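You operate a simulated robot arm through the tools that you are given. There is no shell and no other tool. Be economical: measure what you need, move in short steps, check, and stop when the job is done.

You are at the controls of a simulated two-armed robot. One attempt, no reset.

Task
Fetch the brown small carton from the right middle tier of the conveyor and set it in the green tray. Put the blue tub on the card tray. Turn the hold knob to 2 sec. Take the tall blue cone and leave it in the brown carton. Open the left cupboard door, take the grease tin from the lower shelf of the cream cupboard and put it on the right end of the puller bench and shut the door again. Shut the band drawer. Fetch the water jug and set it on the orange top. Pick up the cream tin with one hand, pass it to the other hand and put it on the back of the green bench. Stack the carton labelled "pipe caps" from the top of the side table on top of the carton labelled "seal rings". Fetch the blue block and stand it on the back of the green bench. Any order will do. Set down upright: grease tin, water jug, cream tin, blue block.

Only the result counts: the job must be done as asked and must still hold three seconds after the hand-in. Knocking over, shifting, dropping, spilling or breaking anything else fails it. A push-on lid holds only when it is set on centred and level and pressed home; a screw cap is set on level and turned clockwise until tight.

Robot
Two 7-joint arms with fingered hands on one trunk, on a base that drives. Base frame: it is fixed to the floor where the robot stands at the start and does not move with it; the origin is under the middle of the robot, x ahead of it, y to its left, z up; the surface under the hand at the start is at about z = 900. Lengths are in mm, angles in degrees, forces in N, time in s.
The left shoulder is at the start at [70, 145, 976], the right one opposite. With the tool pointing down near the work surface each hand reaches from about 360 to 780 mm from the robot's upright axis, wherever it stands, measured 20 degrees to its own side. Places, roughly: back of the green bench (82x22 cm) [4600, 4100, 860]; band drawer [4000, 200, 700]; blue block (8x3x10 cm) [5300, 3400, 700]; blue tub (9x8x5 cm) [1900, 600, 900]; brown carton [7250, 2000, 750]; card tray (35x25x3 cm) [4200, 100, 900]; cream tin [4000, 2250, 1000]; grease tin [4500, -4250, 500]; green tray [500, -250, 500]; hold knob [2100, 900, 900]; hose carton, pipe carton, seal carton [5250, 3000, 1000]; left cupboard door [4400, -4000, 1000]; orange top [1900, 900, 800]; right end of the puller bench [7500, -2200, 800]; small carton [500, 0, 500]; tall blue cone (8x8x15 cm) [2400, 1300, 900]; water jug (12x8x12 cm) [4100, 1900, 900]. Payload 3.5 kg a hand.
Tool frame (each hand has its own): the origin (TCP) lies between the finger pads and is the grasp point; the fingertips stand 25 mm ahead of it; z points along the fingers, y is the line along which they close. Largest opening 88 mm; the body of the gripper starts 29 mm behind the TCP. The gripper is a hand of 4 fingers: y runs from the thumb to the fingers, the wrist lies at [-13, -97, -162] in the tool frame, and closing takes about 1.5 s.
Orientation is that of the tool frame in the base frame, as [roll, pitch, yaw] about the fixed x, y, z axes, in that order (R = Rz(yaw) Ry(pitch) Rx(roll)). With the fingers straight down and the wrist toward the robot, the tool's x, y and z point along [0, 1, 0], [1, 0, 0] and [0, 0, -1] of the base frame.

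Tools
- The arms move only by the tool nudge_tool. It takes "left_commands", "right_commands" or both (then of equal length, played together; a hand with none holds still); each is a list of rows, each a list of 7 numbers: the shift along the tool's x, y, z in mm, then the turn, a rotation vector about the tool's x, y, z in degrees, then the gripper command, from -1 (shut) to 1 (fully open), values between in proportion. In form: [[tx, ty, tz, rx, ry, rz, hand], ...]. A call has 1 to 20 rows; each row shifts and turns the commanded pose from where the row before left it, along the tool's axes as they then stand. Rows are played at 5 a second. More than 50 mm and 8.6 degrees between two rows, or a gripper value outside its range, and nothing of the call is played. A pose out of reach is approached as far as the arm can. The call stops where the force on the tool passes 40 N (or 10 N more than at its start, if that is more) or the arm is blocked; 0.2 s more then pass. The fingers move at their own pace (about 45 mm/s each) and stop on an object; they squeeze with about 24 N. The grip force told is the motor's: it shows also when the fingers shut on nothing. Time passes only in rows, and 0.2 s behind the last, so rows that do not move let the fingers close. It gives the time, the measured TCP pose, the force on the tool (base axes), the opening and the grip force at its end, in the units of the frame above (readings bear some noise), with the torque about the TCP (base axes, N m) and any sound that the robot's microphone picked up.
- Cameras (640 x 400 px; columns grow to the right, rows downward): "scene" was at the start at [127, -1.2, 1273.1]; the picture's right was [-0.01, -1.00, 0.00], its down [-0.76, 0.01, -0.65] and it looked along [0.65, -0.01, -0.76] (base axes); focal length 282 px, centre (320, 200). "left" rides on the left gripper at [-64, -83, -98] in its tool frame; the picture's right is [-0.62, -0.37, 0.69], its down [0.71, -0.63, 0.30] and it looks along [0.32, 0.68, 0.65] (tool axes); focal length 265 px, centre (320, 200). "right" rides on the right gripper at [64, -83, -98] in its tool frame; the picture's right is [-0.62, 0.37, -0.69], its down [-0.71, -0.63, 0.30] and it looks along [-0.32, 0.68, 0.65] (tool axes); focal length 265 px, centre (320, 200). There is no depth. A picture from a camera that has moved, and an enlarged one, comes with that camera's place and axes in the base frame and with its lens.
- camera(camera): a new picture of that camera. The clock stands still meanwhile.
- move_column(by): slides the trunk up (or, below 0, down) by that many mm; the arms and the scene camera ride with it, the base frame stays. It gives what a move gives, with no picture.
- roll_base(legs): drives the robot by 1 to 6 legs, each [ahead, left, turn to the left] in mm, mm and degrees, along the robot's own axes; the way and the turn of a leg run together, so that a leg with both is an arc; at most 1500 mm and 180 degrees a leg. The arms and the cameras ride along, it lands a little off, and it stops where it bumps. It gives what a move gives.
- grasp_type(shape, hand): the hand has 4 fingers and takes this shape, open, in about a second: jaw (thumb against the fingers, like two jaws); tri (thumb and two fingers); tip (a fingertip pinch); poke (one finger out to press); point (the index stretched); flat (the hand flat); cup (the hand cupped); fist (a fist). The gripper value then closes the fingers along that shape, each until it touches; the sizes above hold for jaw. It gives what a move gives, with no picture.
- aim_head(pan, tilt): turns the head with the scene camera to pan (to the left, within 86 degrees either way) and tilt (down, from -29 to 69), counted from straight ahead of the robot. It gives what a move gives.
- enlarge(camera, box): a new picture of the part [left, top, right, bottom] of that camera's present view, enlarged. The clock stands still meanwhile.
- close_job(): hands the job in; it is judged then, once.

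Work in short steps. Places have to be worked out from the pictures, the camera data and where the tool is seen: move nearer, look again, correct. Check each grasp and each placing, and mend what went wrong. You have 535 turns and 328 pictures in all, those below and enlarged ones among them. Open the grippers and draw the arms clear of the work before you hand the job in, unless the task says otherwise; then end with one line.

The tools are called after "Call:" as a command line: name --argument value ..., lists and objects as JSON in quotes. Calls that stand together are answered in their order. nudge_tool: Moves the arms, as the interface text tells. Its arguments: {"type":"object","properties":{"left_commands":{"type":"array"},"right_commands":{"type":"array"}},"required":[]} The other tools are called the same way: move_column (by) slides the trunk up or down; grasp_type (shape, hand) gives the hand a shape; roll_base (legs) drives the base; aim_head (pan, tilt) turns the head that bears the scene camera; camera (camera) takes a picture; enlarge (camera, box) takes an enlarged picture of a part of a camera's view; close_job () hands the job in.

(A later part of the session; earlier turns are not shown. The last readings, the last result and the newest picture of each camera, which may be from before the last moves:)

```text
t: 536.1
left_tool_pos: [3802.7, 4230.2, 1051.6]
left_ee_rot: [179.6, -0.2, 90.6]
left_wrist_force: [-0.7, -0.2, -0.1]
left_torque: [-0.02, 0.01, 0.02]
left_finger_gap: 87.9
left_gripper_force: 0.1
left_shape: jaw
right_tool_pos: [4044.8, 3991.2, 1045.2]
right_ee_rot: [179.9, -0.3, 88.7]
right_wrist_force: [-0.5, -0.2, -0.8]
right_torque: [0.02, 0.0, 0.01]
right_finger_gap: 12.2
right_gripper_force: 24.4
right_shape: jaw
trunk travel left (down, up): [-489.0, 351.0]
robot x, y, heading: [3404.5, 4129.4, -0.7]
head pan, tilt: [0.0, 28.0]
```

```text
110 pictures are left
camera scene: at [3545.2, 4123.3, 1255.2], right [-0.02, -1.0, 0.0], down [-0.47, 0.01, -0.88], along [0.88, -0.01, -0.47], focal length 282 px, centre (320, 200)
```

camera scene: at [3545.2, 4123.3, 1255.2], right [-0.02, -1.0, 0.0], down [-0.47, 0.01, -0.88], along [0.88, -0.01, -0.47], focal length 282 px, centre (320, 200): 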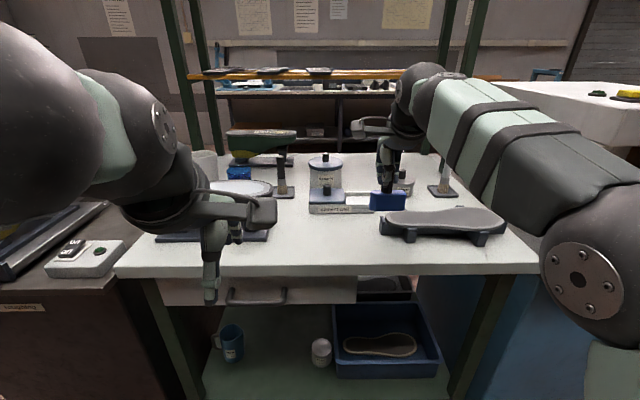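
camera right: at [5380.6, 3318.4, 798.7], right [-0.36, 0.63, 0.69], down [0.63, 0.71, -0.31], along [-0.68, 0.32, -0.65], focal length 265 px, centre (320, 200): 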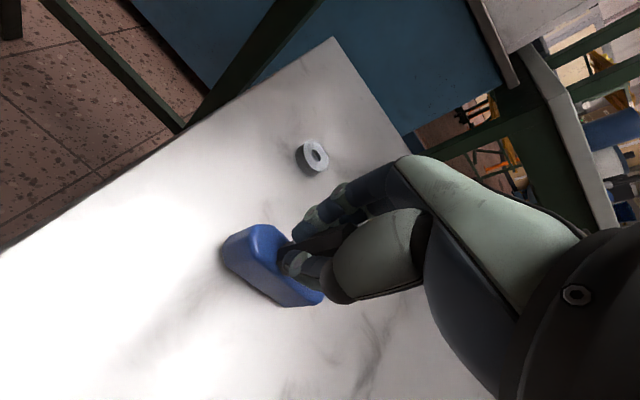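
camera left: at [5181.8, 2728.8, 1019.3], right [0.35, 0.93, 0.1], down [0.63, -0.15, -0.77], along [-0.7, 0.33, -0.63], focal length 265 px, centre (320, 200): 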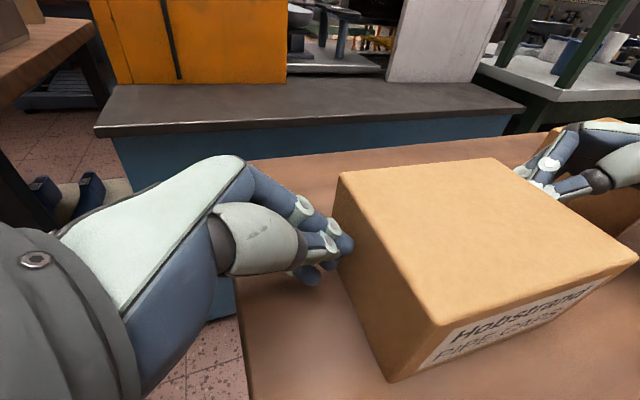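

This is the bench's front; the back strip (x≈4600) must be reached from the east. But the cream tin is on this side, so I first fetch it with the free left hand. I draw the right hand back and drive south to it.

Call:
nudge_tool --right_commands '[[0, -40, -10, 0, 0, 0, -1], [0, -40, -10, 0, 0, 0, -1], [0, -40, -10, 0, 0, 0, -1], [0, -40, 0, 0, 0, 0, -1]]'

Call:
roll_base --legs '[[-230, 0, 0.7], [0, -1000, 0], [0, -960, 0]]'

Call:
aim_head --pan 8 --tilt 25

Call:
camera --camera "scene"

```text
t: 537.1
left_tool_pos: [3802.7, 4230.5, 1051.4]
left_ee_rot: [179.6, -0.4, 90.6]
left_wrist_force: [0.8, -0.1, 0.6]
left_torque: [0.01, -0.01, 0.0]
left_finger_gap: 87.7
left_gripper_force: 0.1
left_shape: jaw
right_tool_pos: [3883.2, 3992.6, 1076.1]
right_ee_rot: [179.8, -0.3, 88.8]
right_wrist_force: [0.1, -0.4, -1.5]
right_torque: [0.03, -0.01, 0.0]
right_finger_gap: 11.8
right_gripper_force: 23.5
right_shape: jaw
trunk travel left (down, up): [-489.0, 351.0]
robot x, y, heading: [3407.2, 4127.7, -1.1]
head pan, tilt: [0.0, 28.0]
```

```text
t: 548.1
left_tool_pos: [3558.6, 2287.3, 1050.5]
left_ee_rot: [179.6, -0.2, 90.8]
left_wrist_force: [0.8, 0.0, -0.3]
left_torque: [0.0, 0.02, 0.0]
left_finger_gap: 88.0
left_gripper_force: 0.0
left_shape: jaw
right_tool_pos: [3641.3, 2051.4, 1073.3]
right_ee_rot: [179.9, -0.3, 89.0]
right_wrist_force: [0.1, -0.9, -1.3]
right_torque: [-0.03, -0.04, 0.0]
right_finger_gap: 12.0
right_gripper_force: 24.1
right_shape: jaw
trunk travel left (down, up): [-489.0, 351.0]
robot x, y, heading: [3159.2, 2181.6, -0.9]
head pan, tilt: [0.0, 28.0]
```

```text
t: 548.8
left_tool_pos: [3558.7, 2286.1, 1051.2]
left_ee_rot: [179.5, -0.2, 90.8]
left_wrist_force: [-0.6, 0.3, 0.4]
left_torque: [-0.03, 0.0, -0.02]
left_finger_gap: 87.7
left_gripper_force: 0.1
left_shape: jaw
right_tool_pos: [3640.5, 2050.4, 1074.7]
right_ee_rot: [179.9, -0.4, 89.0]
right_wrist_force: [0.3, -0.8, -1.0]
right_torque: [0.01, 0.02, 0.04]
right_finger_gap: 12.1
right_gripper_force: 24.2
right_shape: jaw
trunk travel left (down, up): [-489.0, 351.0]
robot x, y, heading: [3160.9, 2179.4, -0.7]
head pan, tilt: [8.0, 25.0]
```

```text
109 pictures are left
camera scene: at [3300.9, 2191.4, 1260.0], right [0.13, -0.99, 0.0], down [-0.42, -0.05, -0.91], along [0.9, 0.11, -0.42], focal length 282 px, centre (320, 200)
```

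scene: 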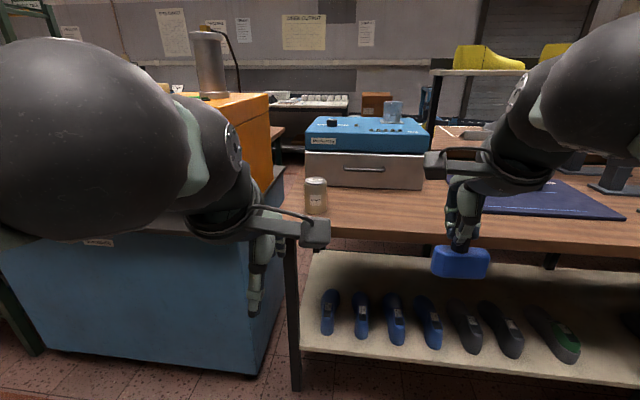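

Call:
enlarge --camera "scene" --box '[280, 160, 360, 230]'

```text
5.71 times, centred on (320, 195) of scene
camera zoom: at [3300.9, 2191.4, 1260.0], right [0.13, -0.99, 0.0], down [-0.42, -0.05, -0.91], along [0.9, 0.11, -0.42], focal length 1612 px, centre (320, 229)
```

zoom: 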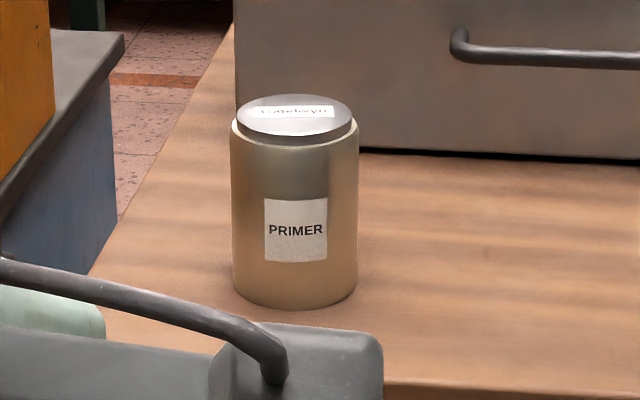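

It is the cream-coloured tin, about 70 wide and 106 tall, at [4098, 2303]. I drive 300 mm forward and bring the left hand above it.

Call:
roll_base --legs '[[300, 0, 0.7]]'

Call:
nudge_tool --left_commands '[[3, 35, 0, 0, 0, 0, 1], [3, 35, 0, 0, 0, 0, 1], [3, 35, 0, 0, 0, 0, 1], [3, 35, 0, 0, 0, 0, 1], [3, 35, 0, 0, 0, 0, 1], [2, 35, 0, 0, 0, 0, 1], [0, 30, 0, 0, 0, 0, 1], [0, 0, 0, 0, 0, 0, 1]]'

Call:
camera --camera "left"

Call:
aim_head --pan 12 --tilt 35

Call:
camera --camera "scene"

```text
t: 550.9
left_tool_pos: [3859.6, 2289.8, 1050.5]
left_ee_rot: [179.6, -0.2, 91.4]
left_wrist_force: [0.1, 0.2, 0.1]
left_torque: [0.01, -0.04, 0.01]
left_finger_gap: 88.0
left_gripper_force: 0.1
left_shape: jaw
right_tool_pos: [3941.5, 2053.1, 1075.6]
right_ee_rot: [179.9, -0.4, 89.6]
right_wrist_force: [0.4, 0.7, -1.2]
right_torque: [-0.01, -0.01, 0.0]
right_finger_gap: 11.8
right_gripper_force: 23.8
right_shape: jaw
trunk travel left (down, up): [-489.0, 351.0]
robot x, y, heading: [3458.2, 2180.5, -0.2]
head pan, tilt: [8.0, 25.0]
```

```text
t: 552.7
left_tool_pos: [4094.9, 2311.8, 1052.9]
left_ee_rot: [179.6, -0.2, 91.4]
left_wrist_force: [-0.1, 0.8, 0.4]
left_torque: [0.02, 0.01, 0.0]
left_finger_gap: 87.7
left_gripper_force: 0.2
left_shape: jaw
right_tool_pos: [3940.9, 2053.6, 1075.5]
right_ee_rot: [179.8, -0.3, 89.6]
right_wrist_force: [0.1, 0.1, 0.1]
right_torque: [0.01, 0.02, 0.04]
right_finger_gap: 12.2
right_gripper_force: 24.3
right_shape: jaw
trunk travel left (down, up): [-489.0, 351.0]
robot x, y, heading: [3461.2, 2177.7, -0.6]
head pan, tilt: [8.0, 25.0]
```

```text
107 pictures are left
camera left: at [4013.5, 2243.7, 1149.6], right [-0.35, -0.63, -0.7], down [-0.64, 0.7, -0.31], along [0.68, 0.34, -0.65], focal length 265 px, centre (320, 200)
```

left: 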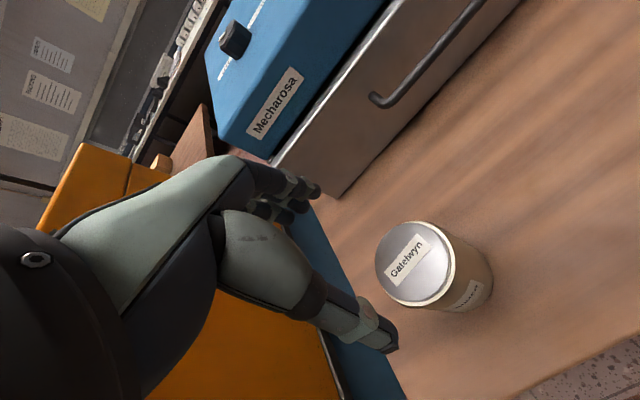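

```text
t: 553.4
left_tool_pos: [4095.6, 2312.5, 1051.1]
left_ee_rot: [179.6, -0.2, 91.4]
left_wrist_force: [-0.5, -0.2, 0.8]
left_torque: [-0.01, -0.03, 0.0]
left_finger_gap: 87.7
left_gripper_force: 0.0
left_shape: jaw
right_tool_pos: [3943.2, 2052.9, 1073.7]
right_ee_rot: [179.9, -0.3, 89.6]
right_wrist_force: [0.4, 0.3, -1.6]
right_torque: [0.01, 0.01, -0.03]
right_finger_gap: 11.8
right_gripper_force: 23.9
right_shape: jaw
trunk travel left (down, up): [-489.0, 351.0]
robot x, y, heading: [3458.8, 2178.5, -0.1]
head pan, tilt: [12.0, 35.0]
```

```text
106 pictures are left
camera scene: at [3596.5, 2196.1, 1244.3], right [0.2, -0.98, 0.0], down [-0.56, -0.12, -0.82], along [0.8, 0.17, -0.57], focal length 282 px, centre (320, 200)
```

scene: 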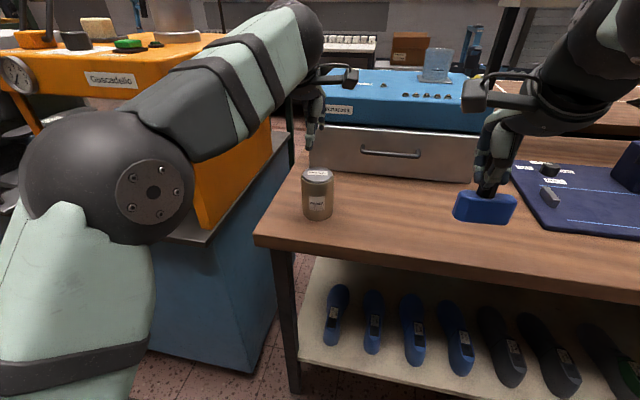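

Both views put the lid at [4096, 2304, 952]. I shift 8 mm and descend with the hand fully open.

Call:
nudge_tool --left_commands '[[-8, 1, 30, 0, 0, 0, 1], [0, 0, 30, 0, 0, 0, 1], [0, 0, 25, 0, 0, 0, 1], [0, 0, 0, 0, 0, 0, 1]]'

Call:
camera --camera "left"

Call:
enlarge --camera "scene" --box '[260, 100, 400, 240]'

```text
t: 554.4
left_tool_pos: [4098.4, 2304.5, 967.5]
left_ee_rot: [179.5, -0.2, 91.4]
left_wrist_force: [0.5, 0.0, 0.2]
left_torque: [-0.02, 0.0, -0.03]
left_finger_gap: 87.9
left_gripper_force: 0.0
left_shape: jaw
right_tool_pos: [3941.5, 2054.0, 1074.5]
right_ee_rot: [179.9, -0.3, 89.4]
right_wrist_force: [0.1, 0.0, -0.5]
right_torque: [-0.02, 0.01, 0.0]
right_finger_gap: 12.2
right_gripper_force: 24.4
right_shape: jaw
trunk travel left (down, up): [-489.0, 351.0]
robot x, y, heading: [3463.6, 2178.2, -0.4]
head pan, tilt: [12.0, 35.0]
```

```text
105 pictures are left
camera left: at [4016.4, 2235.9, 1064.5], right [-0.35, -0.63, -0.7], down [-0.64, 0.7, -0.31], along [0.68, 0.34, -0.65], focal length 265 px, centre (320, 200)
```

left: 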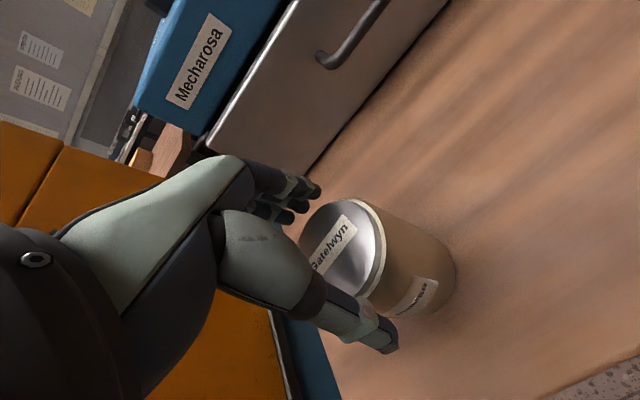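

```text
2.86 times, centred on (330, 170) of scene
camera zoom: at [3596.1, 2196.1, 1244.3], right [0.21, -0.98, 0.0], down [-0.56, -0.12, -0.82], along [0.8, 0.17, -0.57], focal length 806 px, centre (291, 286)
```

zoom: 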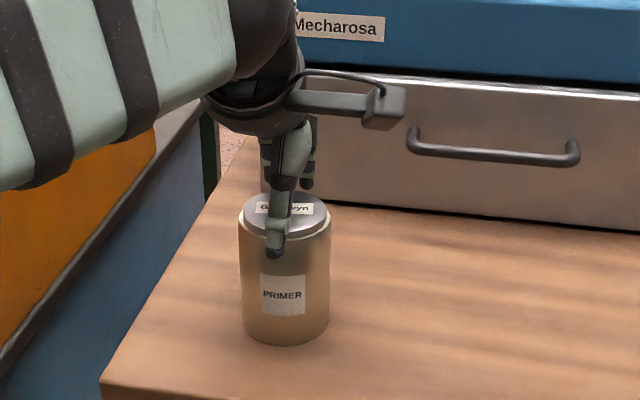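

Good, thumb in front and fingers behind. I lower 37 mm more and close.

Call:
nudge_tool --left_commands '[[0, 0, 20, 0, 0, 0, 1], [0, 0, 17, 0, 0, 0, 1], [0, 0, 0, 0, 0, 0, 0.5], [0, 0, 0, 0, 0, 0, -1], [0, 0, 0, 0, 0, 0, -1], [0, 0, 0, 0, 0, 0, -1], [0, 0, 0, 0, 0, 0, -1]]'

Call:
camera --camera "left"

```text
t: 556.0
left_tool_pos: [4099.0, 2303.5, 933.0]
left_ee_rot: [179.2, -0.2, 91.4]
left_wrist_force: [7.7, -2.3, 18.4]
left_torque: [-0.02, -0.76, -0.09]
left_finger_gap: 65.0
left_gripper_force: 23.6
left_shape: jaw
right_tool_pos: [3941.1, 2054.1, 1076.0]
right_ee_rot: [179.7, -0.5, 89.5]
right_wrist_force: [-0.1, -0.3, -1.2]
right_torque: [0.01, 0.0, 0.0]
right_finger_gap: 12.0
right_gripper_force: 24.1
right_shape: jaw
trunk travel left (down, up): [-489.0, 351.0]
robot x, y, heading: [3458.9, 2180.7, -0.3]
head pan, tilt: [12.0, 35.0]
```

```text
103 pictures are left
camera left: at [4015.7, 2235.9, 1029.6], right [-0.34, -0.63, -0.7], down [-0.64, 0.7, -0.31], along [0.68, 0.34, -0.64], focal length 265 px, centre (320, 200)
```

left: 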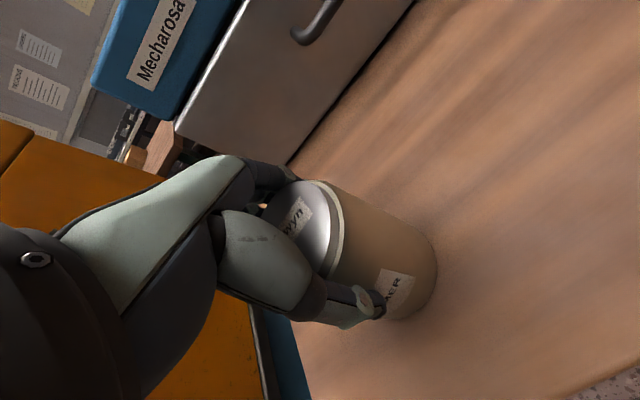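

Gripped (65 mm); the palm rests on the lid. I lift.

Call:
nudge_tool --left_commands '[[0, 0, -10, 0, 0, 0, -1], [0, 0, -25, 0, 0, 0, -1], [0, 0, -30, 0, 0, 0, -1], [0, 0, -30, 0, 0, 0, -1], [0, 0, -30, 0, 0, 0, -1], [0, 0, 0, 0, 0, 0, -1]]'

Call:
camera --camera "scene"

```text
t: 557.4
left_tool_pos: [4100.8, 2304.0, 1054.6]
left_ee_rot: [179.7, -0.1, 91.4]
left_wrist_force: [0.3, 0.3, -3.3]
left_torque: [-0.02, -0.04, -0.01]
left_finger_gap: 64.0
left_gripper_force: 24.0
left_shape: jaw
right_tool_pos: [3942.8, 2053.2, 1074.7]
right_ee_rot: [179.9, -0.2, 89.5]
right_wrist_force: [-1.5, -0.5, -1.8]
right_torque: [0.03, -0.01, 0.02]
right_finger_gap: 12.1
right_gripper_force: 23.8
right_shape: jaw
trunk travel left (down, up): [-489.0, 351.0]
robot x, y, heading: [3458.9, 2174.6, -0.1]
head pan, tilt: [12.0, 35.0]
```

```text
102 pictures are left
camera scene: at [3597.2, 2196.5, 1244.1], right [0.21, -0.98, 0.0], down [-0.56, -0.12, -0.82], along [0.8, 0.17, -0.57], focal length 282 px, centre (320, 200)
```

scene: 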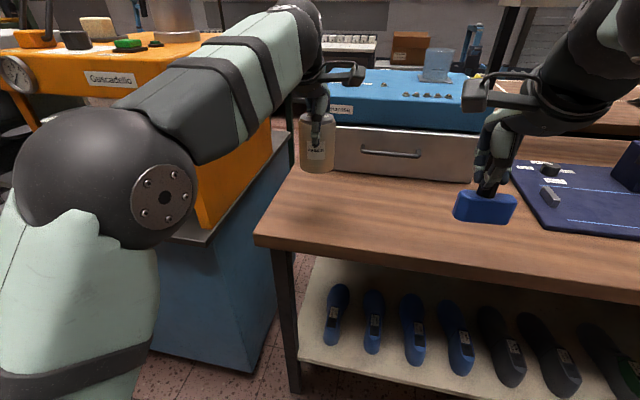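

Tin secured in the left hand. I drive back around the north end to the east side of the green bench.

Call:
roll_base --legs '[[-280, 0, 0], [0, 0, 90], [1500, 0, 0], [1500, 0, 0], [900, 0, 0], [0, 0, -90]]'

Call:
roll_base --legs '[[1500, 0, 0], [1450, 0, 0], [0, 0, -90], [1000, 0, 0], [950, 0, 0], [0, 0, -90]]'

Call:
aim_head --pan 0 --tilt 25

Call:
camera --camera "scene"

```text
t: 585.4
left_tool_pos: [3842.2, 6196.4, 1053.7]
left_ee_rot: [179.7, -0.2, 90.5]
left_wrist_force: [0.6, -0.5, -3.5]
left_torque: [-0.02, 0.06, -0.03]
left_finger_gap: 63.5
left_gripper_force: 24.2
left_shape: jaw
right_tool_pos: [3681.6, 5947.0, 1072.7]
right_ee_rot: [179.9, -0.3, 88.7]
right_wrist_force: [-0.1, 0.6, -1.4]
right_torque: [0.01, 0.01, 0.02]
right_finger_gap: 11.7
right_gripper_force: 24.4
right_shape: jaw
trunk travel left (down, up): [-489.0, 351.0]
robot x, y, heading: [3202.3, 6078.9, -0.8]
head pan, tilt: [12.0, 35.0]
```

```text
t: 616.6
left_tool_pos: [5430.8, 3967.6, 1055.0]
left_ee_rot: [179.7, -0.1, -89.7]
left_wrist_force: [-0.6, 0.2, -4.1]
left_torque: [0.02, -0.02, 0.03]
left_finger_gap: 62.6
left_gripper_force: 24.4
left_shape: jaw
right_tool_pos: [5592.4, 4214.5, 1074.8]
right_ee_rot: [179.9, -0.4, -91.4]
right_wrist_force: [-0.3, -0.8, -0.6]
right_torque: [0.03, 0.01, 0.0]
right_finger_gap: 11.8
right_gripper_force: 24.1
right_shape: jaw
trunk travel left (down, up): [-489.0, 351.0]
robot x, y, heading: [6074.1, 4081.3, 178.8]
head pan, tilt: [12.0, 35.0]
```

```text
t: 617.3
left_tool_pos: [5430.5, 3966.8, 1054.2]
left_ee_rot: [179.8, -0.2, -89.6]
left_wrist_force: [-0.4, -0.3, -3.4]
left_torque: [0.01, -0.03, 0.02]
left_finger_gap: 62.6
left_gripper_force: 24.1
left_shape: jaw
right_tool_pos: [5592.9, 4214.8, 1075.2]
right_ee_rot: [179.9, -0.2, -91.5]
right_wrist_force: [0.9, -0.1, -1.7]
right_torque: [-0.02, 0.01, 0.04]
right_finger_gap: 11.8
right_gripper_force: 23.5
right_shape: jaw
trunk travel left (down, up): [-489.0, 351.0]
robot x, y, heading: [6072.3, 4082.8, 178.9]
head pan, tilt: [0.0, 25.0]
```

```text
101 pictures are left
camera scene: at [5929.1, 4082.9, 1259.8], right [0.02, 1.0, 0.0], down [0.42, -0.01, -0.91], along [-0.91, 0.02, -0.42], focal length 282 px, centre (320, 200)
```

scene: 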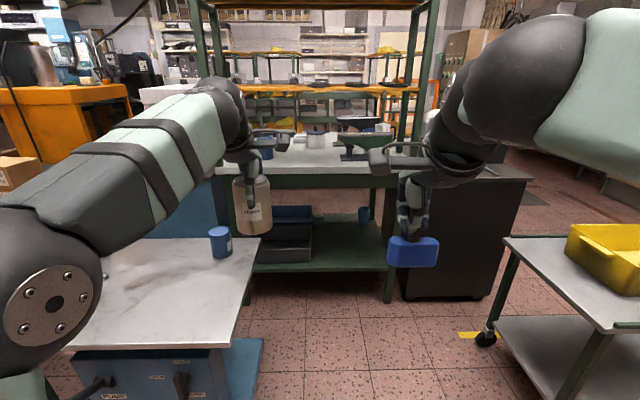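

The back strip of the green bench is the near side here, under a shelf (about z 1170). I zoom to see what stands on it.

Call:
enlarge --camera "scene" --box '[190, 60, 450, 200]'

```text
2.46 times, centred on (320, 130) of scene
camera zoom: at [5929.1, 4082.9, 1259.8], right [0.02, 1.0, 0.0], down [0.42, -0.01, -0.91], along [-0.91, 0.02, -0.42], focal length 694 px, centre (320, 372)
```

zoom: 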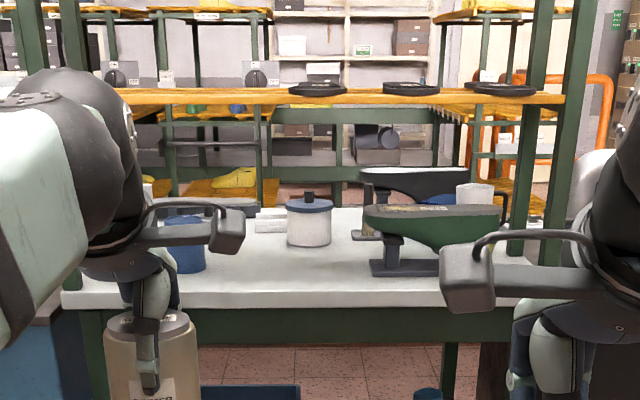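

Free room on the strip is between the blue cup (y≈3810) and the green stand (y≥4180). I tuck the left hand back, extend the right, lower the trunk 120 mm, and turn 30° left so the right hand can reach y≈3955 while the base clears the white machine.

Call:
nudge_tool --left_commands '[[0, -40, 0, 0, 0, 0, -1], [0, -40, 0, 0, 0, 0, -1], [0, -40, 0, 0, 0, 0, -1], [0, -40, 0, 0, 0, 0, -1], [0, -40, 0, 0, 0, 0, -1], [0, -20, 0, 0, 0, 0, -1]]' --right_commands '[[0, 33, 0, 0, 0, 0, -1], [0, 33, 0, 0, 0, 0, -1], [0, 33, 0, 0, 0, 0, -1], [0, 33, 0, 0, 0, 0, -1], [0, 33, 0, 0, 0, 0, -1], [0, 33, 0, 0, 0, 0, -1]]'

Call:
move_column --by -120

Call:
roll_base --legs '[[0, -127, 0], [0, 0, 31], [500, -289, 0]]'

Call:
aim_head --pan -5 --tilt 22

Call:
camera --camera "scene"

```text
t: 618.7
left_tool_pos: [5652.0, 3967.2, 1054.6]
left_ee_rot: [179.6, -0.4, -89.6]
left_wrist_force: [-0.3, 0.8, -3.9]
left_torque: [0.02, 0.01, 0.0]
left_finger_gap: 62.8
left_gripper_force: 23.9
left_shape: jaw
right_tool_pos: [5410.2, 4220.3, 1071.3]
right_ee_rot: [-179.9, -0.3, -91.5]
right_wrist_force: [-0.5, -0.5, -1.4]
right_torque: [-0.01, 0.0, -0.04]
right_finger_gap: 11.8
right_gripper_force: 23.8
right_shape: jaw
right hand out of reach, approached as far as the arm can: row 6
trunk travel left (down, up): [-489.0, 351.0]
robot x, y, heading: [6068.7, 4076.2, 178.6]
head pan, tilt: [0.0, 25.0]
```

```text
t: 620.2
left_tool_pos: [5651.6, 3967.8, 933.9]
left_ee_rot: [179.6, -0.2, -89.7]
left_wrist_force: [0.1, 0.2, -2.9]
left_torque: [-0.02, -0.01, 0.02]
left_finger_gap: 62.8
left_gripper_force: 23.7
left_shape: jaw
right_tool_pos: [5410.9, 4219.3, 951.0]
right_ee_rot: [179.9, -0.4, -91.5]
right_wrist_force: [0.2, 0.7, -1.8]
right_torque: [0.04, 0.02, -0.02]
right_finger_gap: 11.8
right_gripper_force: 23.5
right_shape: jaw
trunk travel left (down, up): [-369.0, 471.0]
robot x, y, heading: [6073.5, 4078.6, 179.0]
head pan, tilt: [0.0, 25.0]
```

```text
t: 625.9
left_tool_pos: [5200.9, 3895.8, 934.4]
left_ee_rot: [179.7, -0.2, -58.4]
left_wrist_force: [-0.8, 0.5, -3.4]
left_torque: [0.01, 0.0, 0.02]
left_finger_gap: 62.6
left_gripper_force: 24.0
left_shape: jaw
right_tool_pos: [4864.0, 3984.9, 951.2]
right_ee_rot: [179.9, -0.4, -60.4]
right_wrist_force: [0.9, -0.4, -0.9]
right_torque: [-0.03, 0.02, -0.01]
right_finger_gap: 11.8
right_gripper_force: 23.7
right_shape: jaw
trunk travel left (down, up): [-369.0, 471.0]
robot x, y, heading: [5499.8, 4210.6, -150.2]
head pan, tilt: [0.0, 25.0]
```

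```text
t: 626.6
left_tool_pos: [5200.6, 3896.2, 934.4]
left_ee_rot: [179.8, -0.2, -58.4]
left_wrist_force: [-0.3, 0.2, -3.8]
left_torque: [0.03, 0.0, 0.03]
left_finger_gap: 62.9
left_gripper_force: 23.7
left_shape: jaw
right_tool_pos: [4863.7, 3985.8, 952.4]
right_ee_rot: [179.9, -0.3, -60.4]
right_wrist_force: [0.2, 0.3, -1.1]
right_torque: [-0.02, -0.01, 0.0]
right_finger_gap: 11.8
right_gripper_force: 24.6
right_shape: jaw
trunk travel left (down, up): [-369.0, 471.0]
robot x, y, heading: [5499.8, 4206.1, -150.1]
head pan, tilt: [-5.0, 22.0]
```

```text
99 pictures are left
camera scene: at [5374.5, 4145.2, 1144.7], right [-0.42, 0.91, 0.0], down [0.34, 0.16, -0.93], along [-0.84, -0.39, -0.38], focal length 282 px, centre (320, 200)
```

scene: 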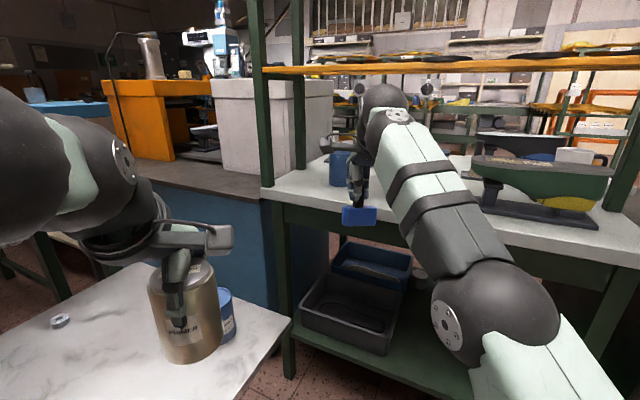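

The hand passes under the shelf, the elbow is low. Free space is y≈3895–4240. I raise 6 mm and drive 224 mm toward the bench.

Call:
nudge_tool --right_commands '[[0, 0, -6, 0, 0, 0, -1]]'

Call:
roll_base --legs '[[130, -75, 0]]'

Call:
camera --camera "scene"

Call:
camera --camera "right"

```text
t: 627.0
left_tool_pos: [5200.4, 3894.8, 934.9]
left_ee_rot: [179.7, -0.2, -58.4]
left_wrist_force: [0.9, 0.2, -3.4]
left_torque: [0.05, 0.01, 0.01]
left_finger_gap: 62.6
left_gripper_force: 23.9
left_shape: jaw
right_tool_pos: [4865.0, 3986.7, 956.9]
right_ee_rot: [179.9, -0.3, -60.2]
right_wrist_force: [-1.0, -0.5, -1.0]
right_torque: [0.01, -0.02, 0.03]
right_finger_gap: 12.0
right_gripper_force: 23.4
right_shape: jaw
trunk travel left (down, up): [-369.0, 471.0]
robot x, y, heading: [5503.7, 4213.6, -150.0]
head pan, tilt: [-5.0, 22.0]
```

```text
t: 628.4
left_tool_pos: [5049.4, 3893.8, 934.7]
left_ee_rot: [179.7, -0.3, -58.4]
left_wrist_force: [-0.9, -0.5, -3.7]
left_torque: [-0.01, 0.01, 0.03]
left_finger_gap: 62.8
left_gripper_force: 23.9
left_shape: jaw
right_tool_pos: [4713.1, 3984.6, 956.8]
right_ee_rot: [179.8, -0.3, -60.2]
right_wrist_force: [0.7, -0.1, -1.1]
right_torque: [-0.01, -0.01, -0.01]
right_finger_gap: 11.8
right_gripper_force: 23.8
right_shape: jaw
trunk travel left (down, up): [-369.0, 471.0]
robot x, y, heading: [5351.8, 4206.4, -150.1]
head pan, tilt: [-5.0, 22.0]
```

```text
98 pictures are left
camera scene: at [5222.7, 4144.2, 1144.6], right [-0.42, 0.91, 0.0], down [0.34, 0.16, -0.93], along [-0.84, -0.39, -0.38], focal length 282 px, centre (320, 200)
```

scene: 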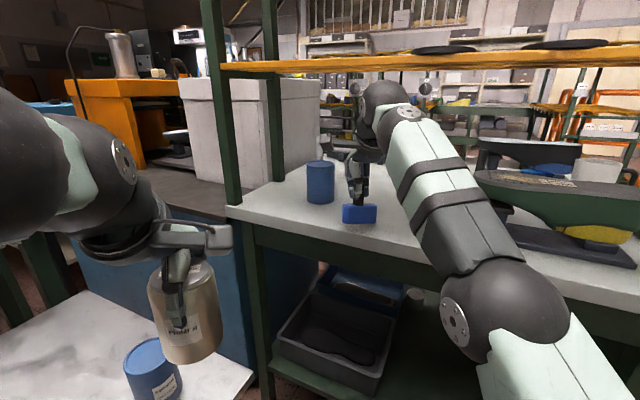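

```text
97 pictures are left
camera right: at [4816.5, 3970.9, 1055.1], right [-0.63, 0.36, 0.69], down [0.19, 0.93, -0.31], along [-0.75, -0.06, -0.65], focal length 265 px, centre (320, 200)
```

right: 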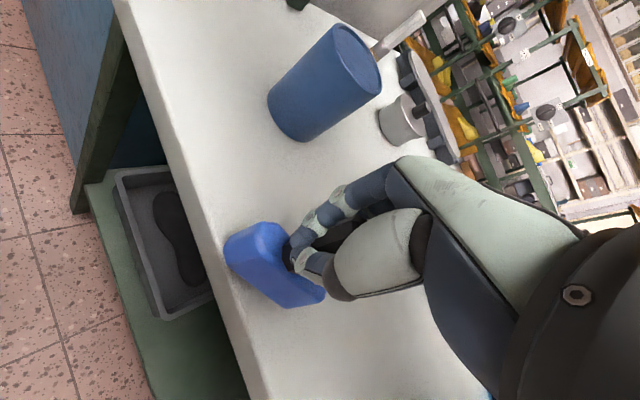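

Clear of the cup. I move 65 mm further in and lower the block onto the strip.

Call:
roll_base --legs '[[57, -33, 0]]'

Call:
nudge_tool --right_commands '[[0, 0, 6, 0, 0, 0, -1], [0, 0, 5, 0, 0, 0, -1], [0, 0, 4, 0, 0, 0, -1], [0, 0, 0, 0, 0, 0, -1]]'

Call:
enlarge --camera "scene" --box '[280, 100, 440, 240]'

```text
t: 629.4
left_tool_pos: [4984.3, 3894.8, 933.4]
left_ee_rot: [179.7, -0.3, -58.4]
left_wrist_force: [-0.3, 0.3, -4.2]
left_torque: [0.06, -0.02, 0.01]
left_finger_gap: 62.9
left_gripper_force: 24.2
left_shape: jaw
right_tool_pos: [4648.0, 3984.3, 956.6]
right_ee_rot: [179.9, -0.3, -60.2]
right_wrist_force: [-0.1, 0.1, -1.8]
right_torque: [0.01, -0.04, 0.02]
right_finger_gap: 11.8
right_gripper_force: 24.4
right_shape: jaw
trunk travel left (down, up): [-369.0, 471.0]
robot x, y, heading: [5285.9, 4210.4, -150.1]
head pan, tilt: [-5.0, 22.0]
```

```text
t: 630.4
left_tool_pos: [4984.2, 3893.9, 934.1]
left_ee_rot: [179.7, -0.2, -58.4]
left_wrist_force: [0.4, -0.2, -2.6]
left_torque: [0.0, -0.02, 0.0]
left_finger_gap: 62.9
left_gripper_force: 23.9
left_shape: jaw
right_tool_pos: [4648.0, 3985.0, 941.9]
right_ee_rot: [179.9, -0.3, -60.3]
right_wrist_force: [-0.2, -0.5, -0.7]
right_torque: [-0.02, -0.01, 0.02]
right_finger_gap: 11.8
right_gripper_force: 23.9
right_shape: jaw
trunk travel left (down, up): [-369.0, 471.0]
robot x, y, heading: [5286.3, 4210.0, -149.9]
head pan, tilt: [-5.0, 22.0]
```

```text
2.86 times, centred on (360, 170) of scene
camera zoom: at [5157.9, 4144.2, 1144.7], right [-0.42, 0.91, 0.0], down [0.34, 0.16, -0.93], along [-0.84, -0.39, -0.38], focal length 806 px, centre (206, 286)
```

zoom: 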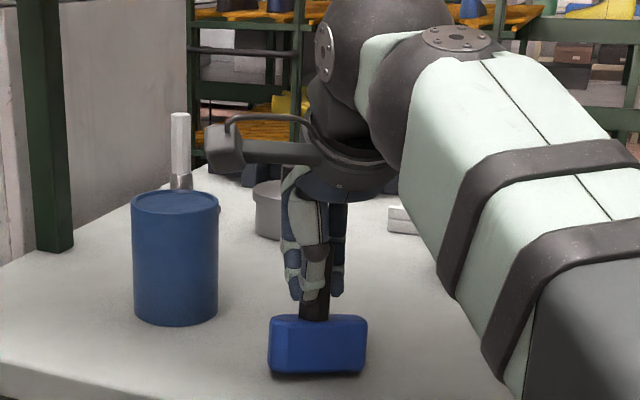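

Call:
nudge_tool --right_commands '[[0, 0, 3, 0, 0, 0, -1], [0, 0, 3, 0, 0, 0, -1], [0, 0, 0, 0, 0, 0, -1]]'

```text
t: 631.1
left_tool_pos: [4985.9, 3894.6, 934.9]
left_ee_rot: [179.6, -0.1, -58.4]
left_wrist_force: [-0.7, 0.4, -3.3]
left_torque: [-0.01, -0.03, -0.03]
left_finger_gap: 62.7
left_gripper_force: 23.9
left_shape: jaw
right_tool_pos: [4650.5, 3985.5, 939.1]
right_ee_rot: [179.6, -0.3, -60.2]
right_wrist_force: [0.4, -0.7, 7.4]
right_torque: [0.07, 0.18, -0.02]
right_finger_gap: 12.2
right_gripper_force: 23.7
right_shape: jaw
trunk travel left (down, up): [-369.0, 471.0]
robot x, y, heading: [5287.9, 4209.2, -150.2]
head pan, tilt: [-5.0, 22.0]
```

Standing on the bench. I open fully and slip the hand out sideways (to the right), since the shelf above leaves no room to rise.

Call:
nudge_tool --right_commands '[[0, 0, -1, 0, 0, 0, 0], [0, 0, 0, 0, 0, 0, 1], [0, 0, 0, 0, 0, 0, 1], [0, 0, 0, 0, 0, 0, 1], [0, 0, 0, 0, 0, 0, 1], [0, 0, 0, 0, 0, 0, 1], [-10, 0, -2, 0, 0, 0, 1], [-20, 0, -3, 0, 0, 0, 1], [-25, 0, -3, 0, 0, 0, 1], [-25, 0, 0, 0, 0, 0, 1]]'

Call:
enlarge --camera "scene" --box '[280, 100, 440, 240]'

```text
t: 633.4
left_tool_pos: [4985.8, 3894.1, 934.8]
left_ee_rot: [179.7, -0.3, -58.4]
left_wrist_force: [0.2, -0.7, -4.1]
left_torque: [-0.01, -0.01, -0.04]
left_finger_gap: 62.7
left_gripper_force: 24.0
left_shape: jaw
right_tool_pos: [4609.6, 4055.5, 943.9]
right_ee_rot: [179.9, -0.3, -60.1]
right_wrist_force: [0.7, 0.0, 0.1]
right_torque: [0.03, -0.01, -0.01]
right_finger_gap: 87.5
right_gripper_force: 0.1
right_shape: jaw
trunk travel left (down, up): [-369.0, 471.0]
robot x, y, heading: [5287.2, 4206.4, -149.8]
head pan, tilt: [-5.0, 22.0]
```

```text
2.86 times, centred on (360, 170) of scene
camera zoom: at [5157.9, 4144.9, 1144.8], right [-0.42, 0.91, 0.0], down [0.34, 0.16, -0.93], along [-0.84, -0.39, -0.38], focal length 806 px, centre (206, 286)
```

zoom: 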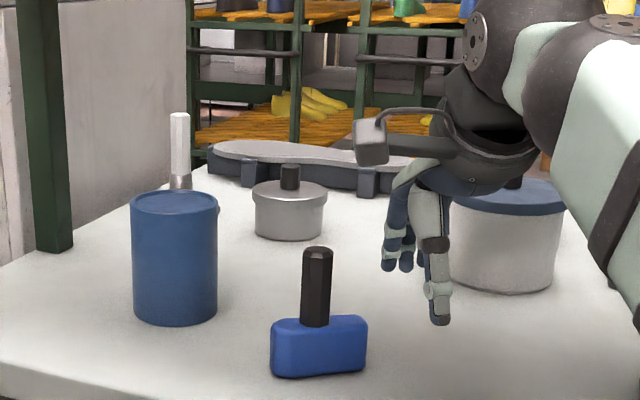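

The block stands upright. I shift the hand a bit more to the right, then back the robot straight away from the bench.

Call:
nudge_tool --right_commands '[[-25, -10, 0, 0, 0, 0, 1]]'

Call:
roll_base --legs '[[-260, 150, 0], [-260, 150, 0]]'

Call:
camera --camera "scene"

```text
t: 633.8
left_tool_pos: [4985.8, 3895.6, 936.7]
left_ee_rot: [179.7, -0.3, -58.4]
left_wrist_force: [-1.0, 0.2, -3.6]
left_torque: [0.05, 0.02, -0.02]
left_finger_gap: 62.9
left_gripper_force: 24.1
left_shape: jaw
right_tool_pos: [4605.2, 4081.7, 945.4]
right_ee_rot: [179.8, -0.3, -60.2]
right_wrist_force: [0.3, 0.3, 0.3]
right_torque: [-0.01, 0.02, 0.0]
right_finger_gap: 87.8
right_gripper_force: 0.0
right_shape: jaw
trunk travel left (down, up): [-369.0, 471.0]
robot x, y, heading: [5288.7, 4206.3, -149.8]
head pan, tilt: [-5.0, 22.0]
```

```text
t: 637.4
left_tool_pos: [5584.6, 3894.7, 934.6]
left_ee_rot: [179.7, 0.0, -58.3]
left_wrist_force: [-1.1, -0.7, -4.0]
left_torque: [0.03, -0.01, 0.0]
left_finger_gap: 62.7
left_gripper_force: 23.7
left_shape: jaw
right_tool_pos: [5206.9, 4080.5, 943.7]
right_ee_rot: [179.9, -0.2, -60.2]
right_wrist_force: [-0.1, 0.1, 0.3]
right_torque: [-0.02, 0.03, -0.01]
right_finger_gap: 87.7
right_gripper_force: 0.0
right_shape: jaw
trunk travel left (down, up): [-369.0, 471.0]
robot x, y, heading: [5886.9, 4209.6, -149.8]
head pan, tilt: [-5.0, 22.0]
```

```text
94 pictures are left
camera scene: at [5758.3, 4144.4, 1144.9], right [-0.42, 0.91, 0.0], down [0.34, 0.16, -0.93], along [-0.84, -0.39, -0.37], focal length 282 px, centre (320, 200)
```

scene: 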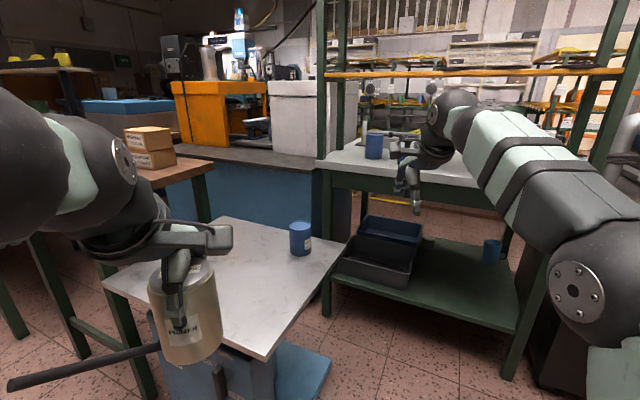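

Now the hand-over in free space. I back away a bit more, bring the tin forward in the left hand, and turn the right hand to point left with its jaws level.

Call:
roll_base --legs '[[-250, 0, 0]]'

Call:
nudge_tool --right_commands '[[0, 0, 0, 0, 8, 0, 1], [0, 0, 0, 0, 8, 0, 1], [0, 0, 0, 0, 8, 0, 1], [0, 0, 0, 0, 8, 0, 1], [0, 0, 0, 0, 8, 0, 1], [0, 0, 0, 0, 8, 0, 1], [0, 0, 0, 0, 8, 0, 1], [0, 0, 0, 0, 8, 0, 1], [0, 0, 0, 0, 8, 0, 1], [0, 0, 0, 0, 8, 0, 1]]' --left_commands '[[-6, 20, -6, 0, 0, 0, -1], [-6, 20, -6, 0, 0, 0, -1], [-6, 20, -6, 0, 0, 0, -1], [-6, 20, -6, 0, 0, 0, -1], [-6, 20, -6, 0, 0, 0, -1], [-6, 20, -6, 0, 0, 0, -1], [-6, 20, -6, 0, 0, 0, -1], [-6, 20, -6, 0, 0, 0, -1], [-6, 20, -6, 0, 0, 0, -1], [-6, 20, -6, 0, 0, 0, -1]]'

Call:
camera --camera "scene"

```text
t: 639.3
left_tool_pos: [5801.0, 4019.5, 933.8]
left_ee_rot: [179.6, -0.2, -58.4]
left_wrist_force: [0.5, 0.0, -3.7]
left_torque: [0.01, 0.04, -0.01]
left_finger_gap: 62.8
left_gripper_force: 23.7
left_shape: jaw
right_tool_pos: [5422.6, 4205.8, 946.0]
right_ee_rot: [179.9, -0.4, -60.2]
right_wrist_force: [-0.2, -0.3, 0.2]
right_torque: [0.01, 0.04, 0.02]
right_finger_gap: 87.6
right_gripper_force: 0.1
right_shape: jaw
trunk travel left (down, up): [-369.0, 471.0]
robot x, y, heading: [6101.3, 4337.9, -150.1]
head pan, tilt: [-5.0, 22.0]
```

```text
t: 641.5
left_tool_pos: [5598.3, 3964.9, 993.0]
left_ee_rot: [-180.0, -0.4, -58.6]
left_wrist_force: [-0.7, 0.4, -3.3]
left_torque: [0.02, -0.01, 0.01]
left_finger_gap: 62.7
left_gripper_force: 24.1
left_shape: jaw
right_tool_pos: [5419.9, 4205.0, 943.0]
right_ee_rot: [-179.8, -80.4, -60.4]
right_wrist_force: [0.3, 0.4, 0.1]
right_torque: [-0.01, -0.02, 0.0]
right_finger_gap: 87.5
right_gripper_force: 0.1
right_shape: jaw
trunk travel left (down, up): [-369.0, 471.0]
robot x, y, heading: [6101.2, 4336.8, -150.1]
head pan, tilt: [-5.0, 22.0]
```

```text
93 pictures are left
camera scene: at [5972.3, 4269.0, 1144.5], right [-0.42, 0.91, 0.0], down [0.34, 0.16, -0.93], along [-0.84, -0.39, -0.38], focal length 282 px, centre (320, 200)
```

scene: 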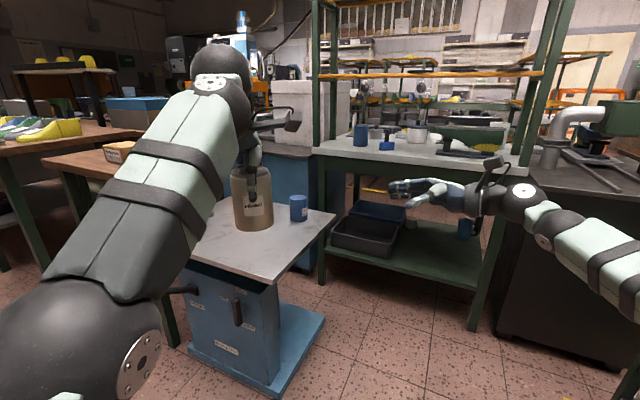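

Both hands are in position. I bring the right hand level with the lower half of the tin and stop just short of it.

Call:
nudge_tool --right_commands '[[7.3, -9, 41, 0, 0, 0, 1], [7.3, -9, 41, 0, 0, 0, 1], [7.3, -9, 41, 0, 0, 0, 1], [7.3, -8, 41, 0, 0, 0, 1], [0, 0, 0, 0, 0, 0, 1]]'

Call:
camera --camera "right"

Call:
enlarge --camera "scene" --box '[180, 100, 440, 280]'

```text
t: 642.7
left_tool_pos: [5599.0, 3965.7, 994.1]
left_ee_rot: [179.7, -0.4, -58.4]
left_wrist_force: [-0.6, 0.3, -3.4]
left_torque: [-0.01, -0.01, 0.02]
left_finger_gap: 62.9
left_gripper_force: 23.8
left_shape: jaw
right_tool_pos: [5534.3, 4079.2, 945.0]
right_ee_rot: [179.3, -80.3, -59.7]
right_wrist_force: [0.1, -0.2, 0.1]
right_torque: [0.0, -0.04, -0.01]
right_finger_gap: 87.8
right_gripper_force: 0.0
right_shape: jaw
trunk travel left (down, up): [-369.0, 471.0]
robot x, y, heading: [6105.2, 4336.4, -150.3]
head pan, tilt: [-5.0, 22.0]
```

```text
92 pictures are left
camera right: at [5563.5, 4195.7, 1025.0], right [-0.71, 0.5, -0.49], down [0.64, 0.16, -0.76], along [-0.3, -0.85, -0.43], focal length 265 px, centre (320, 200)
```

right: 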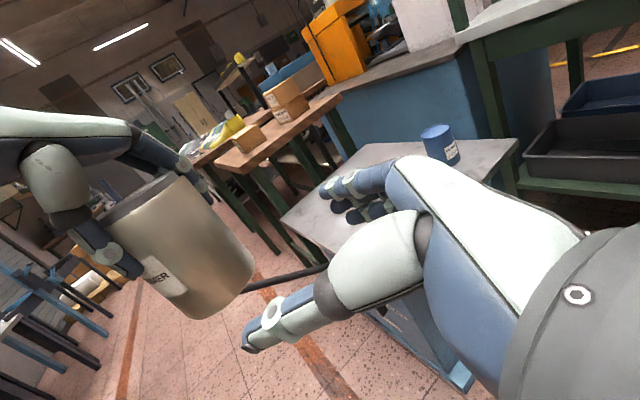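

```text
2.22 times, centred on (310, 190) of scene
camera zoom: at [5973.6, 4270.4, 1144.7], right [-0.42, 0.91, 0.0], down [0.34, 0.16, -0.93], along [-0.84, -0.39, -0.38], focal length 627 px, centre (342, 222)
```

zoom: 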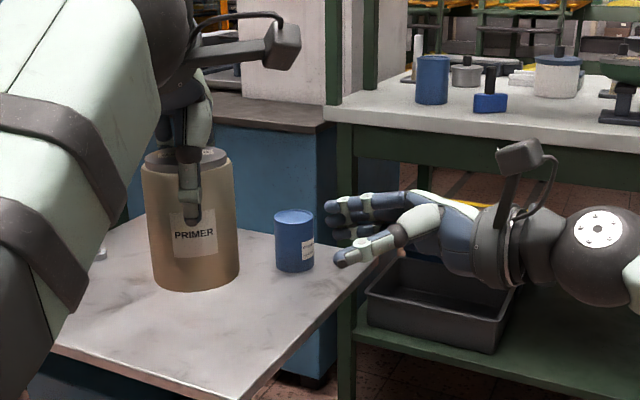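

Aligned in the fore-aft direction. I lower the right hand 12 mm to stay beneath the left fingertips and move in around the tin.

Call:
nudge_tool --right_commands '[[-8, 0, 15, 0, 0, 0, 1], [4, 0, 25, 0, 0, 0, 1], [4.5, 0, 27, 0, 0, 0, 1], [4.5, 0, 27, 0, 0, 0, 1], [4.1, 0, 24, 0, 0, 0, 1], [0, 0, 0, 0, 0, 0, 1]]'

Call:
camera --camera "right"

Call:
enlarge --camera "scene" --box '[180, 100, 440, 280]'

```text
t: 644.1
left_tool_pos: [5600.0, 3967.0, 995.7]
left_ee_rot: [179.8, -0.3, -58.4]
left_wrist_force: [0.1, -0.4, -3.2]
left_torque: [-0.01, 0.01, 0.01]
left_finger_gap: 62.7
left_gripper_force: 23.5
left_shape: jaw
right_tool_pos: [5591.9, 3976.2, 935.2]
right_ee_rot: [179.1, -80.2, -59.5]
right_wrist_force: [-0.5, 0.6, 0.2]
right_torque: [-0.01, 0.03, -0.02]
right_finger_gap: 87.7
right_gripper_force: 0.1
right_shape: jaw
trunk travel left (down, up): [-369.0, 471.0]
robot x, y, heading: [6101.7, 4336.0, -150.1]
head pan, tilt: [-5.0, 22.0]
```

```text
90 pictures are left
camera right: at [5621.5, 4092.2, 1014.6], right [-0.71, 0.5, -0.49], down [0.64, 0.16, -0.76], along [-0.3, -0.85, -0.43], focal length 265 px, centre (320, 200)
```

right: 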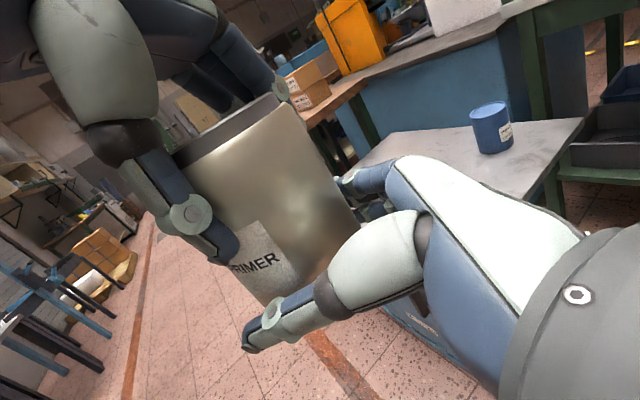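

```text
2.22 times, centred on (310, 190) of scene
camera zoom: at [5973.9, 4270.2, 1144.8], right [-0.42, 0.91, 0.0], down [0.34, 0.16, -0.93], along [-0.84, -0.39, -0.38], focal length 627 px, centre (342, 222)
```

zoom: 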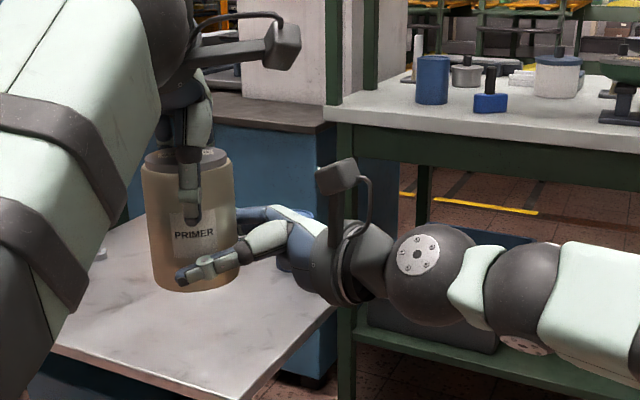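

The right hand surrounds the lower part of the tin without touching the left. I close the right hand.

Call:
nudge_tool --right_commands '[[0, 0, 0, 0, 0, 0, 0.5], [0, 0, 0, 0, 0, 0, 0], [0, 0, 0, 0, 0, 0, -1], [0, 0, 0, 0, 0, 0, -1], [0, 0, 0, 0, 0, 0, -1], [0, 0, 0, 0, 0, 0, -1]]'

Call:
camera --camera "right"

```text
t: 645.5
left_tool_pos: [5600.2, 3965.9, 994.7]
left_ee_rot: [179.7, -0.2, -58.3]
left_wrist_force: [-3.3, -0.8, -2.6]
left_torque: [0.06, 0.1, 0.0]
left_finger_gap: 62.9
left_gripper_force: 24.1
left_shape: jaw
right_tool_pos: [5593.5, 3976.6, 934.9]
right_ee_rot: [179.6, -80.3, -59.8]
right_wrist_force: [3.1, -0.4, 0.5]
right_torque: [-0.01, 0.06, 0.03]
right_finger_gap: 62.3
right_gripper_force: 23.7
right_shape: jaw
trunk travel left (down, up): [-369.0, 471.0]
robot x, y, heading: [6100.8, 4335.4, -149.9]
head pan, tilt: [-5.0, 22.0]
```

```text
88 pictures are left
camera right: at [5621.7, 4092.1, 1014.7], right [-0.71, 0.5, -0.49], down [0.63, 0.16, -0.76], along [-0.3, -0.85, -0.43], focal length 265 px, centre (320, 200)
```

right: 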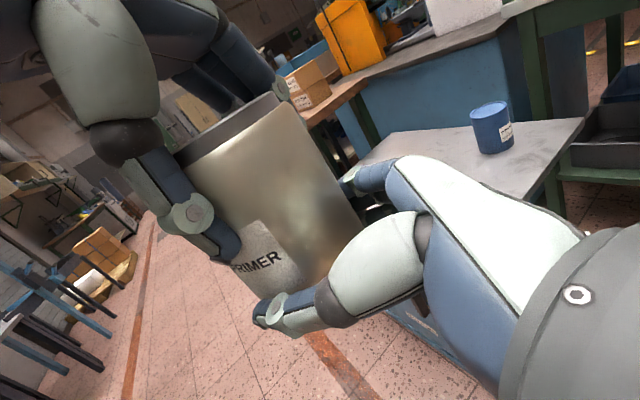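

Both hands hold it (62 mm). I open the left hand and raise it off the tin.

Call:
nudge_tool --left_commands '[[0, 0, 0, 0, 0, 0, 0.5], [0, 0, 0, 0, 0, 0, 1], [0, 0, 0, 0, 0, 0, 1], [0, 0, 0, 0, 0, 0, 1], [0, 0, -15, 0, 0, 0, 1], [0, 0, -30, 0, 0, 0, 1], [0, 0, -40, 0, 0, 0, 1], [0, 0, -40, 0, 0, 0, 1], [20, -40, 0, 0, 0, 0, 1], [20, -40, 0, 0, 0, 0, 1], [20, -40, 0, 0, 0, 0, 1], [0, -40, 0, 0, 0, 0, 1]]'

Call:
camera --camera "scene"

```text
t: 648.1
left_tool_pos: [5786.9, 4003.4, 1029.2]
left_ee_rot: [179.5, -0.4, -58.6]
left_wrist_force: [0.6, 0.3, 0.9]
left_torque: [-0.01, 0.0, 0.0]
left_finger_gap: 88.0
left_gripper_force: 0.0
left_shape: jaw
left hand out of reach, approached as far as the arm can: row 5, 6, 7, 8, 12
right_tool_pos: [5593.6, 3975.4, 935.7]
right_ee_rot: [179.1, -80.2, -59.3]
right_wrist_force: [-0.6, -0.6, 0.3]
right_torque: [0.04, 0.03, -0.02]
right_finger_gap: 61.7
right_gripper_force: 23.8
right_shape: jaw
trunk travel left (down, up): [-369.0, 471.0]
robot x, y, heading: [6097.7, 4336.8, -150.0]
head pan, tilt: [-5.0, 22.0]
```

```text
87 pictures are left
camera scene: at [5974.6, 4270.0, 1144.9], right [-0.42, 0.91, 0.0], down [0.34, 0.16, -0.93], along [-0.84, -0.39, -0.37], focal length 282 px, centre (320, 200)
```

scene: 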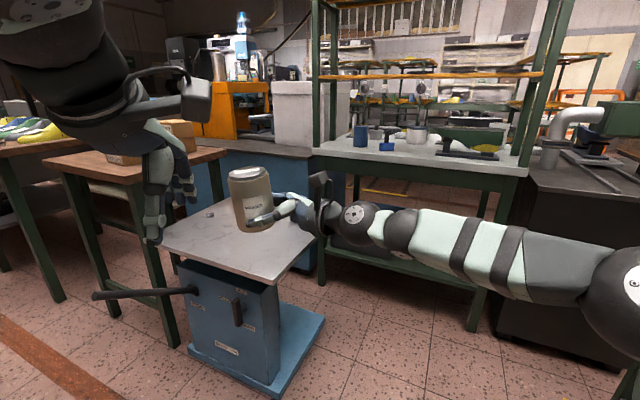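

Call:
enlarge --camera "scene" --box '[200, 140, 340, 250]'

```text
3.64 times, centred on (270, 195) of scene
camera zoom: at [5974.6, 4270.0, 1144.9], right [-0.42, 0.91, 0.0], down [0.34, 0.16, -0.93], along [-0.84, -0.39, -0.37], focal length 1026 px, centre (502, 218)
```

zoom: 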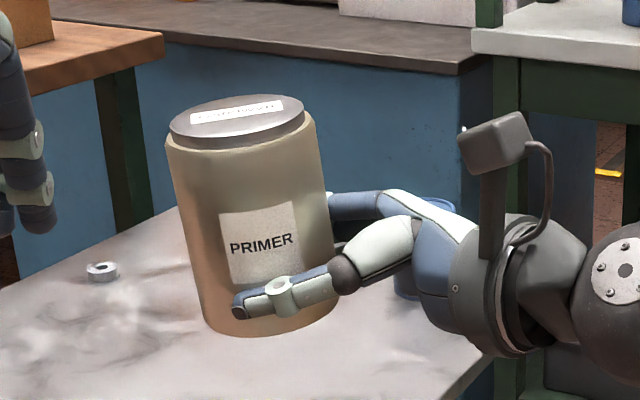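

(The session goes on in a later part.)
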